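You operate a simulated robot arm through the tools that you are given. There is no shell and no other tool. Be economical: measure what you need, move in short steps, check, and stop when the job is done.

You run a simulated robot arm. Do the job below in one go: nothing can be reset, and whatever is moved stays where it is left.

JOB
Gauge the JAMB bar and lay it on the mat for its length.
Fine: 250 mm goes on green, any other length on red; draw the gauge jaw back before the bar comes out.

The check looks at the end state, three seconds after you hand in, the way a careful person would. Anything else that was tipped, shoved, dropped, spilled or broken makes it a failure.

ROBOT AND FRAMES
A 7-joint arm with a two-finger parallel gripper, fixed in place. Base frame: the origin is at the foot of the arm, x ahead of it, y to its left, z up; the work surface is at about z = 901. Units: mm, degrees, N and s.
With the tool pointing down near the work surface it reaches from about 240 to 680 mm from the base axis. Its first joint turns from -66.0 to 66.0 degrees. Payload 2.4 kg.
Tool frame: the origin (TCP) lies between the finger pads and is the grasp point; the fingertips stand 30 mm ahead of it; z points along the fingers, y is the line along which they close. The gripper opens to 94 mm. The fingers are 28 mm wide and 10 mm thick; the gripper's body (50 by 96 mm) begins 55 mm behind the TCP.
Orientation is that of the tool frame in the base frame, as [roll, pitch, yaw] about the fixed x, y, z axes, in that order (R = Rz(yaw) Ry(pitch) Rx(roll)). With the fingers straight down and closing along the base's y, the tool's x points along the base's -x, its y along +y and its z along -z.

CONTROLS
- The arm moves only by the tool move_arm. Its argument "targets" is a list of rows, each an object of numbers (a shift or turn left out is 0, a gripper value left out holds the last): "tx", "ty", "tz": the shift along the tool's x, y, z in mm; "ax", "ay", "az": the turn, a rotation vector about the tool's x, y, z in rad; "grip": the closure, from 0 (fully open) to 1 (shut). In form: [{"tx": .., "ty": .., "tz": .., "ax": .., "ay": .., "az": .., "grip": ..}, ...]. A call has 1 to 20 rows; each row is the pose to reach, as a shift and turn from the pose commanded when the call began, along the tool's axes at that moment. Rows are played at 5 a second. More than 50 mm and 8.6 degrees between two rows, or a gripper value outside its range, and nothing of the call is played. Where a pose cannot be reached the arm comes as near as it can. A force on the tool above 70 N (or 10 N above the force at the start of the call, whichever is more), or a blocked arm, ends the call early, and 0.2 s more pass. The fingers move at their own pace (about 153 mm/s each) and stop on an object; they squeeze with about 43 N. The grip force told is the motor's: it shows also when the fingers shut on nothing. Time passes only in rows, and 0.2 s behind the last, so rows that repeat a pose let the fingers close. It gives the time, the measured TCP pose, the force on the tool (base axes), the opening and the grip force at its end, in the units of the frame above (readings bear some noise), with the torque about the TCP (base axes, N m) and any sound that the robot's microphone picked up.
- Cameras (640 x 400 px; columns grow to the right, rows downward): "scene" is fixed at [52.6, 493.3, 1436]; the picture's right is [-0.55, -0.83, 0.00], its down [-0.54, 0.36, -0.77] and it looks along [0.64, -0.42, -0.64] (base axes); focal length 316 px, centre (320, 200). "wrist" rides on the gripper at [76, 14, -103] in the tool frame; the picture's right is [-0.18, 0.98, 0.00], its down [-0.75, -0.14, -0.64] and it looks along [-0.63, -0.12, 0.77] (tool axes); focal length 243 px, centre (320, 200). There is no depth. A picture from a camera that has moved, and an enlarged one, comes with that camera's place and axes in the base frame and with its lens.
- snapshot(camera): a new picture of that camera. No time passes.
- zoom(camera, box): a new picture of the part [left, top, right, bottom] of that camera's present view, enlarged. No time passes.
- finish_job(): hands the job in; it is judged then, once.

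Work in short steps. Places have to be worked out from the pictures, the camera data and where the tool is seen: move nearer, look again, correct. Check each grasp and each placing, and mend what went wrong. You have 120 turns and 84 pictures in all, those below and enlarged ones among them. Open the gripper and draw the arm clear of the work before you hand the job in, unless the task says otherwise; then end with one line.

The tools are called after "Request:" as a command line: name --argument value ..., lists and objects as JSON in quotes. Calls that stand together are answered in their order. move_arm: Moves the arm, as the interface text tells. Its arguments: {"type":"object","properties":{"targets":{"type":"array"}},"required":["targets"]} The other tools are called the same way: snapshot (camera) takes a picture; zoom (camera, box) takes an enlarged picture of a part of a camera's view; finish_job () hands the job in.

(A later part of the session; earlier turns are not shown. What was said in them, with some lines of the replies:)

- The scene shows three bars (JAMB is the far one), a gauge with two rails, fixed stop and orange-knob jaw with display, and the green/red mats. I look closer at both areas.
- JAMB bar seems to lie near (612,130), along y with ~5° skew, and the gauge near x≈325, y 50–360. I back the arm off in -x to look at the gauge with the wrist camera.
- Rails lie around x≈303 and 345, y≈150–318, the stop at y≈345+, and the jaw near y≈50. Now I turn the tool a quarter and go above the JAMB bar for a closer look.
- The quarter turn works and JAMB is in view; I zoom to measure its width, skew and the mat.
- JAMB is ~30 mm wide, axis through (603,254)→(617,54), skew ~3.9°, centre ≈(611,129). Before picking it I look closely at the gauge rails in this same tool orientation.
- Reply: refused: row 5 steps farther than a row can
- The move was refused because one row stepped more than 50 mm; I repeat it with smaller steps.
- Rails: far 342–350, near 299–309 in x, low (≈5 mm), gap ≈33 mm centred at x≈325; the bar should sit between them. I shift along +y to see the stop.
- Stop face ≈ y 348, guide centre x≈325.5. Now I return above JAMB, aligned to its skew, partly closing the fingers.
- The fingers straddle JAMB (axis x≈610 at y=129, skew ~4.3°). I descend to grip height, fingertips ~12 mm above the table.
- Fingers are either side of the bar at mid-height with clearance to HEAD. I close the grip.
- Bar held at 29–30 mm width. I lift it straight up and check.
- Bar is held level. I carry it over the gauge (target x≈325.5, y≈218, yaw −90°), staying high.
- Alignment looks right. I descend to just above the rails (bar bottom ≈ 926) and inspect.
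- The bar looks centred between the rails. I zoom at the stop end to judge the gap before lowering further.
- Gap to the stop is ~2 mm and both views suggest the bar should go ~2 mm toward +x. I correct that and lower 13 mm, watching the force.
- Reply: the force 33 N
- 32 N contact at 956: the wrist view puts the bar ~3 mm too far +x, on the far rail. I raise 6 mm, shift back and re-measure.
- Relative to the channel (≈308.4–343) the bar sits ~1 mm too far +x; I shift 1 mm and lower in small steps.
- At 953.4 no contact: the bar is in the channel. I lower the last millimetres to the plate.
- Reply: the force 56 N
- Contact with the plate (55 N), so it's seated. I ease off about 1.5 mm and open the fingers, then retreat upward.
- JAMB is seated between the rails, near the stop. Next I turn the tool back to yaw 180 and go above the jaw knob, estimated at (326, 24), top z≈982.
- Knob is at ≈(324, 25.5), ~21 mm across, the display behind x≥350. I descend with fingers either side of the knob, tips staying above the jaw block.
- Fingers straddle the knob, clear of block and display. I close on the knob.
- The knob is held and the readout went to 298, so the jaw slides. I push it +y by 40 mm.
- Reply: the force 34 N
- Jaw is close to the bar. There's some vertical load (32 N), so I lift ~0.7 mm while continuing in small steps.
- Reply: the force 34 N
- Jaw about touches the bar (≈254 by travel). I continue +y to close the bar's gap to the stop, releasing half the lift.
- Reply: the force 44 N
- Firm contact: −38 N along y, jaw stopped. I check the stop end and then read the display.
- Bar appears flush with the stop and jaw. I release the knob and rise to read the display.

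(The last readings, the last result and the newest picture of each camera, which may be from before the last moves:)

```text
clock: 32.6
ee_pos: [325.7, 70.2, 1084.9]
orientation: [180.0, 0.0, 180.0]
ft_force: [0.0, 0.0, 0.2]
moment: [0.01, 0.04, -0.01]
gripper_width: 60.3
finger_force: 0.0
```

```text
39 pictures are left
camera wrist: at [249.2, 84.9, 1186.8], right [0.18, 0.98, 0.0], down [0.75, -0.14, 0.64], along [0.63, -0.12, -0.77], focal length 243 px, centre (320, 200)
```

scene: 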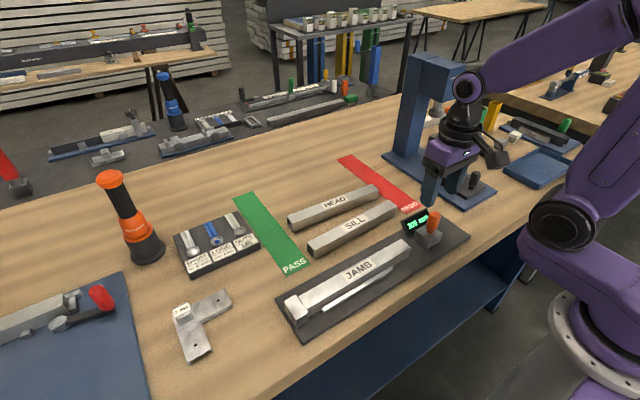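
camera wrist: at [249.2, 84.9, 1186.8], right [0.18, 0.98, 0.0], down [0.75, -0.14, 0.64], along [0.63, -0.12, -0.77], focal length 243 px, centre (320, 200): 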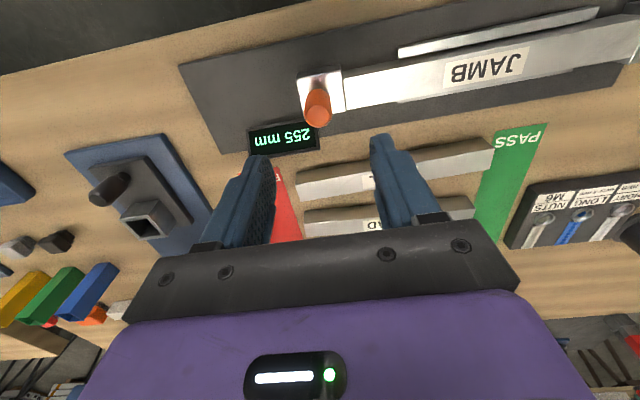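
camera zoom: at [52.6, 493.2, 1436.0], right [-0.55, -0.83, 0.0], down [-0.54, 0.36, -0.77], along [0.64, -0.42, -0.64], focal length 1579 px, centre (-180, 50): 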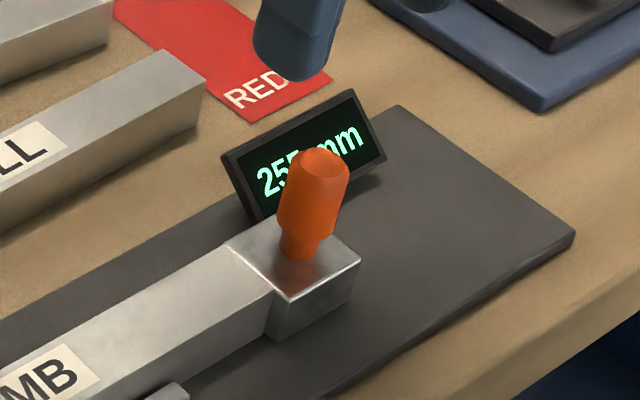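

The display reads 255. I verify there's no gap at either end before trusting it.

Request:
zoom --camera "wrist" --box '[230, 50, 370, 170]'

Request:
zoom --camera "scene" --box '[280, 280, 330, 320]'

Request:
zoom --camera "scene" --box '[400, 225, 450, 265]'

```text
3.33 times, centred on (300, 110) of wrist
camera zoom: at [249.2, 84.9, 1186.8], right [0.18, 0.98, 0.0], down [0.75, -0.14, 0.64], along [0.63, -0.12, -0.77], focal length 809 px, centre (387, 500)
```

zoom: 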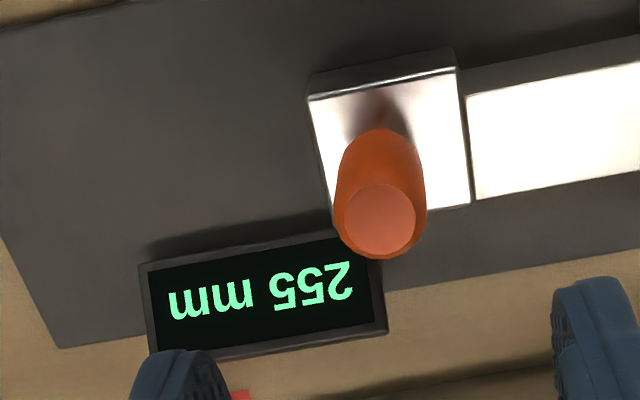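

```text
10.00 times, centred on (305, 300) of scene
camera zoom: at [52.6, 493.2, 1436.0], right [-0.55, -0.83, 0.0], down [-0.54, 0.36, -0.77], along [0.64, -0.42, -0.64], focal length 3157 px, centre (470, -800)
```

zoom: 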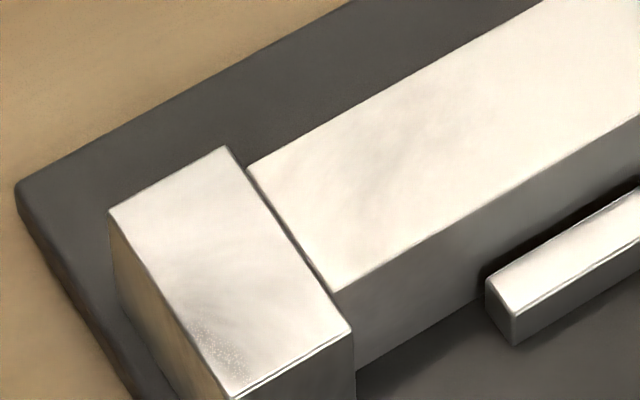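

```text
10.00 times, centred on (425, 245) of scene
camera zoom: at [52.6, 493.2, 1436.0], right [-0.55, -0.83, 0.0], down [-0.54, 0.36, -0.77], along [0.64, -0.42, -0.64], focal length 3157 px, centre (-730, -250)
```

zoom: 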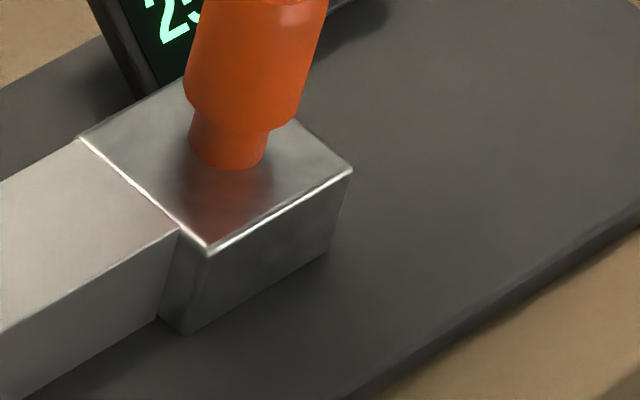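

Both ends are flush, so JAMB is 255 mm → red mat. First I draw the jaw back: descend on the knob, grip and pull −y.

Request:
move_arm --targets '[{"tz": 40}, {"tz": 80}, {"tz": 110}, {"tz": 110}, {"tz": 110, "grip": 0.6}, {"tz": 110, "grip": 0.9}, {"tz": 110, "grip": 0.9}, {"tz": 110, "grip": 0.9}]'

Request:
move_arm --targets '[{"ty": -8}, {"ty": -16}, {"ty": -24}, {"ty": -32}, {"ty": -40}, {"ty": -43}, {"ty": -43}]'

Request:
zoom --camera "scene" --box '[350, 170, 490, 280]'

```text
clock: 34.4
ee_pos: [327.3, 68.2, 972.9]
orientation: [-179.9, 0.0, 179.9]
ft_force: [4.3, -28.3, -12.1]
moment: [0.35, -0.79, -0.05]
gripper_width: 23.6
finger_force: 45.4
```

```text
clock: 36.0
ee_pos: [326.1, 28.9, 973.2]
orientation: [179.9, 0.1, 180.0]
ft_force: [5.5, 0.6, -9.7]
moment: [-0.46, -0.63, 0.04]
gripper_width: 23.5
finger_force: 44.8
```

```text
3.64 times, centred on (420, 225) of scene
camera zoom: at [52.8, 493.3, 1435.9], right [-0.55, -0.83, 0.0], down [-0.54, 0.36, -0.76], along [0.64, -0.42, -0.64], focal length 1148 px, centre (-44, 109)
```

zoom: 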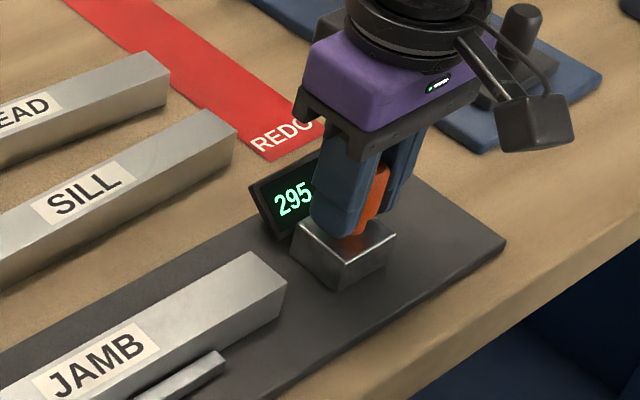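

Jaw is back at 295; I pull the remaining few mm, release, and rise.

Request:
move_arm --targets '[{"ty": -2}, {"ty": -4}, {"ty": -4}, {"ty": -4, "grip": 0.55}, {"ty": -4, "grip": 0.36}, {"ty": -4, "grip": 0.36}, {"ty": -4, "tz": -30}, {"ty": -4, "tz": -60}, {"ty": -4, "tz": -90}, {"ty": -4, "tz": -90}]'

Request:
zoom --camera "scene" --box '[260, 160, 480, 340]'

```text
clock: 38.2
ee_pos: [325.7, 24.6, 1061.7]
orientation: [-180.0, 0.0, 180.0]
ft_force: [0.6, -0.3, -0.1]
moment: [0.01, 0.03, 0.02]
gripper_width: 60.0
finger_force: 0.0
```

```text
2.22 times, centred on (370, 250) of scene
camera zoom: at [52.6, 493.3, 1436.0], right [-0.55, -0.83, 0.0], down [-0.54, 0.36, -0.77], along [0.64, -0.42, -0.64], focal length 702 px, centre (209, 89)
```

zoom: 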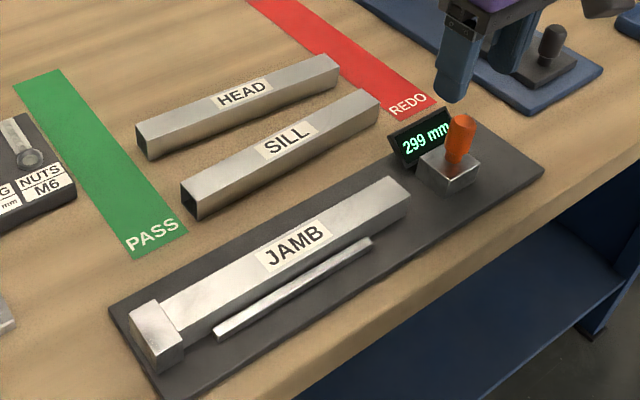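

Gauge reads 299, jaw clear. Now I return to the bar, turning back to yaw −90 (grasp near x 324.5, y 221).

Request:
move_arm --targets '[{"ty": 10, "az": -0.14}, {"ty": 28, "az": -0.28}, {"ty": 46, "az": -0.42}, {"ty": 64, "az": -0.56}, {"ty": 82, "az": -0.7}, {"ty": 100, "az": -0.84}, {"ty": 118, "az": -0.98}, {"ty": 136, "az": -1.12}, {"ty": 154, "az": -1.26}, {"ty": 172, "az": -1.4}, {"ty": 188, "az": -1.5}, {"ty": 196, "tx": 1, "az": -1.571}, {"ty": 196, "tx": 1, "az": -1.571}]'

Request:
snapshot --camera "wrist"

```text
clock: 41.0
ee_pos: [324.3, 222.1, 1061.8]
orientation: [-179.9, 0.0, -89.9]
ft_force: [0.2, 1.2, -1.1]
moment: [-0.06, -0.02, -0.02]
gripper_width: 60.5
finger_force: 0.0
```

```text
33 pictures are left
camera wrist: at [310.5, 145.0, 1165.1], right [-0.98, 0.18, 0.0], down [0.14, 0.75, 0.64], along [0.12, 0.63, -0.77], focal length 243 px, centre (320, 200)
```

wrist: 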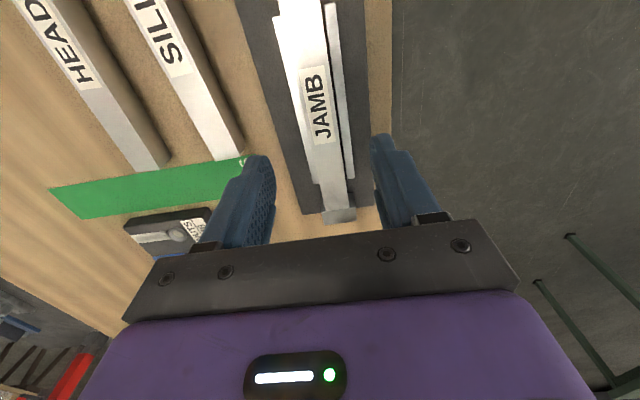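

Aligned with the bar as before. I descend to z≈952 (fingertips above the rails) and close.

Request:
move_arm --targets '[{"tz": 40}, {"tz": 75}, {"tz": 100}, {"tz": 110}, {"tz": 110}, {"tz": 110, "grip": 0.6}, {"tz": 110, "grip": 0.9}, {"tz": 110, "grip": 0.9}, {"tz": 110, "grip": 0.9}]'

```text
clock: 43.0
ee_pos: [323.7, 220.8, 954.3]
orientation: [-180.0, 0.1, -90.0]
ft_force: [0.0, 0.2, 0.0]
moment: [0.11, 0.01, -0.04]
gripper_width: 29.0
finger_force: 42.8
```

Gripped (29 mm). I lift straight up 110 mm.

Request:
move_arm --targets '[{"tz": -10}, {"tz": -30}, {"tz": -70}, {"tz": -110}, {"tz": -110}]'

Request:
snapshot --camera "scene"

```text
clock: 44.2
ee_pos: [324.1, 221.9, 1064.2]
orientation: [-180.0, 0.1, -90.1]
ft_force: [0.5, -0.2, -1.5]
moment: [-0.02, -0.02, -0.04]
gripper_width: 29.4
finger_force: 43.2
```

```text
32 pictures are left
```

scene: 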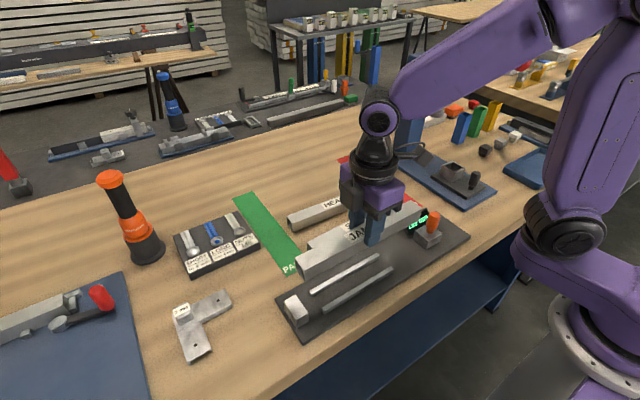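

Bar lifted clear. I turn it to lie along x while moving to (480, 60) at safe height, to view the red mat beside it.

Request:
move_arm --targets '[{"tx": 5, "ty": -20, "az": 0.0}, {"tx": 10, "ty": -50, "az": 0.12}, {"tx": 20, "ty": -80, "az": 0.26}, {"tx": 30, "ty": -105, "az": 0.4}, {"tx": 45, "ty": -120, "az": 0.54}, {"tx": 60, "ty": -130, "az": 0.68}, {"tx": 75, "ty": -140, "az": 0.82}, {"tx": 90, "ty": -145, "az": 0.96}, {"tx": 105, "ty": -150, "az": 1.1}, {"tx": 120, "ty": -154, "az": 1.24}, {"tx": 135, "ty": -156, "az": 1.38}, {"tx": 150, "ty": -156, "az": 1.5}, {"tx": 162, "ty": -156, "az": 1.571}, {"tx": 162, "ty": -156, "az": 1.571}]'

Request:
snapshot --camera "wrist"

Request:
snapshot --camera "scene"

```text
clock: 47.2
ee_pos: [481.6, 59.8, 1063.6]
orientation: [-179.9, 0.0, 179.9]
ft_force: [0.0, -0.7, -1.2]
moment: [0.03, 0.01, -0.01]
gripper_width: 29.0
finger_force: 42.9
```

```text
31 pictures are left
camera wrist: at [405.4, 74.7, 1165.5], right [0.19, 0.98, 0.0], down [0.75, -0.14, 0.64], along [0.63, -0.12, -0.77], focal length 243 px, centre (320, 200)
```

wrist: 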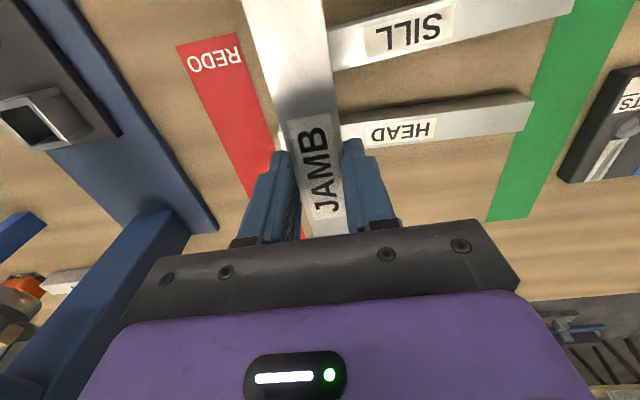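

```text
30 pictures are left
```

scene: 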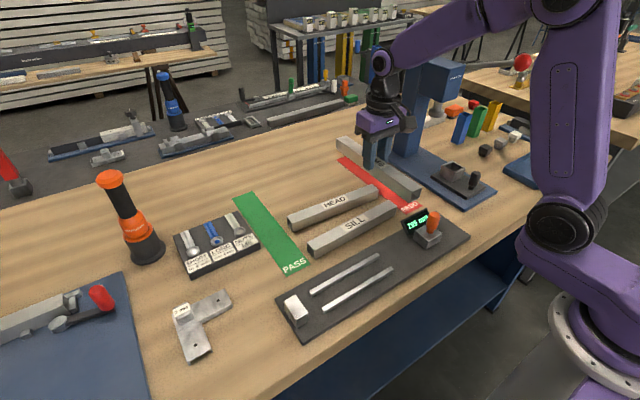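

Red mat: near edge x≈415, y from −64 to −4 (centre −34), running along x to ~725. I move to (570, −34) and come down to z≈985 to check.

Request:
move_arm --targets '[{"tx": -25, "ty": -25}, {"tx": -50, "ty": -50}, {"tx": -75, "ty": -80}, {"tx": -88.5, "ty": -94}, {"tx": -88.5, "ty": -94}, {"tx": -88.5, "ty": -94, "tz": 40}, {"tx": -88.5, "ty": -94, "tz": 78}, {"tx": -88.5, "ty": -94, "tz": 78}]'

Request:
snapshot --camera "wrist"

Request:
zoom --camera "scene" --box '[320, 110, 460, 230]'

```text
clock: 49.0
ee_pos: [568.1, -33.1, 984.6]
orientation: [-180.0, 0.1, -179.9]
ft_force: [-0.7, -0.3, -1.4]
moment: [0.01, 0.0, 0.0]
gripper_width: 29.4
finger_force: 43.6
```

```text
29 pictures are left
camera wrist: at [492.3, -19.2, 1087.2], right [0.18, 0.98, 0.0], down [0.75, -0.14, 0.64], along [0.63, -0.12, -0.77], focal length 243 px, centre (320, 200)
```

wrist: 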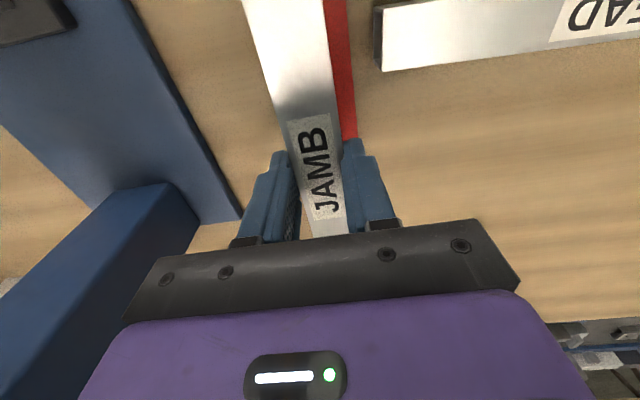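

```text
3.33 times, centred on (390, 170) of scene
camera zoom: at [52.6, 493.2, 1436.0], right [-0.55, -0.83, 0.0], down [-0.54, 0.36, -0.77], along [0.64, -0.42, -0.64], focal length 1052 px, centre (87, 300)
```

zoom: 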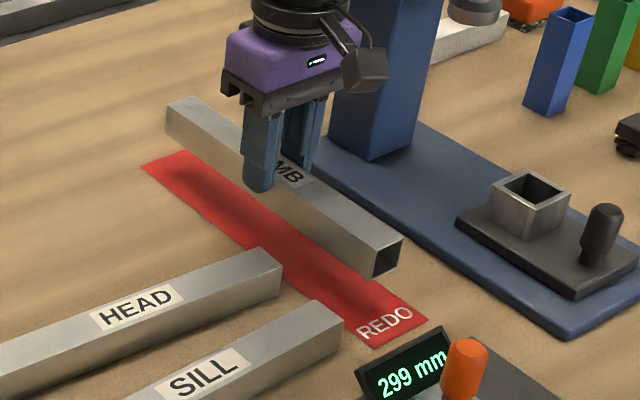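

Bar spans y −48…−18, over the mat (−64…−4). I lower to just above it, then feel for contact.

Request:
move_arm --targets '[{"tz": 15}, {"tz": 26}, {"tz": 31}, {"tz": 33}, {"tz": 33}]'

```text
clock: 50.2
ee_pos: [567.9, -35.7, 952.4]
orientation: [179.9, 0.0, 179.9]
ft_force: [0.3, 0.3, -1.7]
moment: [0.03, 0.02, 0.03]
gripper_width: 29.1
finger_force: 43.3
```

No contact yet; I lower on in millimetre steps.

Request:
move_arm --targets '[{"tz": 1}, {"tz": 2}, {"tz": 3}, {"tz": 3}]'

```text
clock: 51.2
ee_pos: [568.6, -34.7, 948.3]
orientation: [180.0, 0.1, -180.0]
ft_force: [0.1, -0.8, -0.6]
moment: [0.01, -0.02, 0.0]
gripper_width: 29.0
finger_force: 43.0
```

Request:
move_arm --targets '[{"tz": 1}, {"tz": 1.5}, {"tz": 2}, {"tz": 2}]'

Request:
zoom --camera "scene" --box '[330, 130, 440, 225]'

```text
clock: 52.2
ee_pos: [568.3, -35.2, 947.8]
orientation: [-179.9, -0.1, 180.0]
ft_force: [-0.3, 0.3, -1.7]
moment: [0.01, 0.0, -0.02]
gripper_width: 29.1
finger_force: 42.6
```

```text
4.21 times, centred on (385, 178) of scene
camera zoom: at [52.6, 493.2, 1436.0], right [-0.55, -0.83, 0.0], down [-0.54, 0.36, -0.77], along [0.64, -0.42, -0.64], focal length 1329 px, centre (46, 295)
```

zoom: 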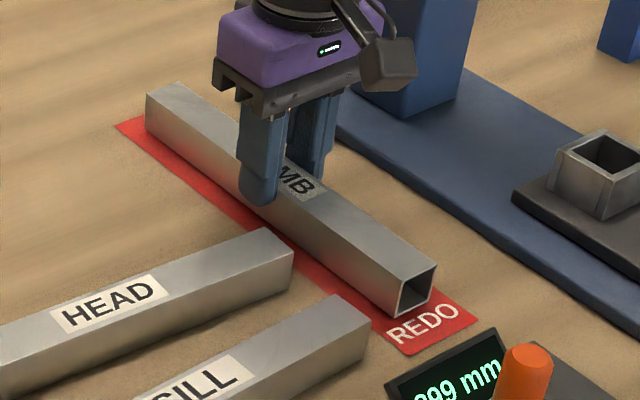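

Very near; still −1.7 N (bar weight). I continue by half-millimetre steps until the load shows.

Request:
move_arm --targets '[{"tz": 1}, {"tz": 1.5}, {"tz": 1.5}]'

```text
clock: 53.0
ee_pos: [567.5, -35.6, 946.2]
orientation: [180.0, 0.1, -180.0]
ft_force: [-0.5, -0.6, -1.6]
moment: [-0.02, -0.01, 0.04]
gripper_width: 29.3
finger_force: 43.1
```

Request:
move_arm --targets '[{"tz": 1}, {"tz": 1.5}, {"tz": 1.5}]'

```text
clock: 53.8
ee_pos: [567.5, -34.0, 945.0]
orientation: [180.0, 0.1, -180.0]
ft_force: [-3.9, 2.5, 21.1]
moment: [0.1, 1.11, 0.01]
gripper_width: 29.2
finger_force: 43.3
```

Contact (21 N): the bar is on the mat. I ease slightly, open modestly, and rise straight up.

Request:
move_arm --targets '[{"tz": -0.6}, {"tz": -0.6}, {"tz": -0.6, "grip": 0.6}, {"tz": -0.6, "grip": 0.52}, {"tz": -0.6, "grip": 0.52}, {"tz": -20}, {"tz": -60}, {"tz": -100}, {"tz": -140}, {"tz": -140}]'

Request:
zoom --camera "scene" --box '[320, 130, 460, 250]'

Request:
snapshot --camera "wrist"

```text
clock: 56.0
ee_pos: [566.8, -34.2, 1085.9]
orientation: [180.0, 0.0, -180.0]
ft_force: [0.9, 0.7, -1.1]
moment: [0.01, 0.01, -0.02]
gripper_width: 45.1
finger_force: 0.0
```

```text
3.33 times, centred on (390, 190) of scene
camera zoom: at [52.6, 493.3, 1436.0], right [-0.55, -0.83, 0.0], down [-0.54, 0.36, -0.77], along [0.64, -0.42, -0.64], focal length 1052 px, centre (87, 233)
```

zoom: 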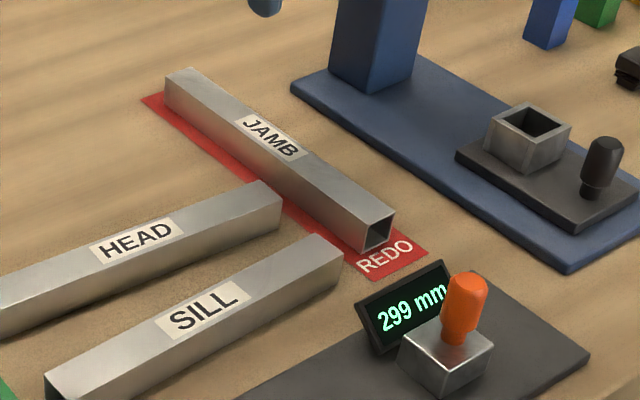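

```text
25 pictures are left
camera wrist: at [491.9, -19.9, 1187.6], right [0.18, 0.98, 0.0], down [0.75, -0.14, 0.64], along [0.63, -0.12, -0.77], focal length 243 px, centre (320, 200)
```

wrist: 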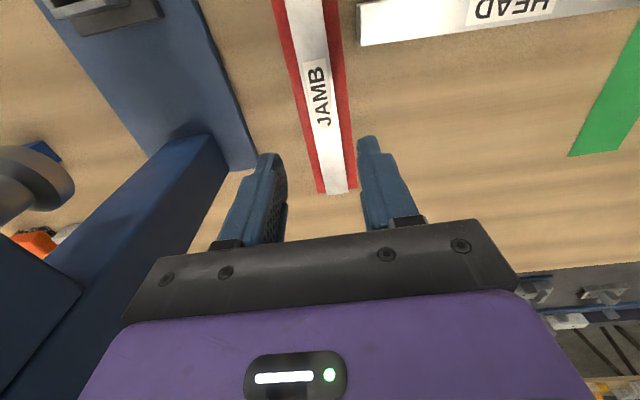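

JAMB lies fully on the red mat, with margin at both ends; the other bars are untouched and the jaw is at 299. I open the gripper and draw the arm clear.

Request:
move_arm --targets '[{"tz": -30, "ty": 20}, {"tz": -60, "ty": 50, "grip": 0.0}, {"tz": -75, "ty": 90, "tx": 20}, {"tz": -75, "ty": 125, "tx": 50}, {"tz": -75, "ty": 160, "tx": 85}, {"tz": -75, "ty": 190, "tx": 120}, {"tz": -75, "ty": 210, "tx": 150}, {"tz": -75, "ty": 210, "tx": 150}]'

Request:
snapshot --camera "scene"

```text
clock: 57.8
ee_pos: [415.6, 175.9, 1159.3]
orientation: [-179.9, 0.0, -179.9]
ft_force: [-0.7, 0.5, 0.2]
moment: [-0.05, 0.01, 0.02]
gripper_width: 94.0
finger_force: 0.0
```

```text
24 pictures are left
```

scene: 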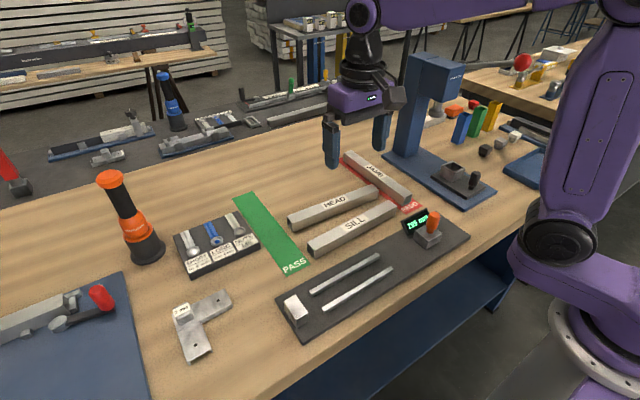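

Everything is in place and the arm is clear, so I hand in.

Request:
finish_job

```text
The job is handed in.
```

The JAMB bar gauged 255 mm, so it is on the red (REDO) mat; I drew the gauge jaw back to 299 mm before lifting the bar out.
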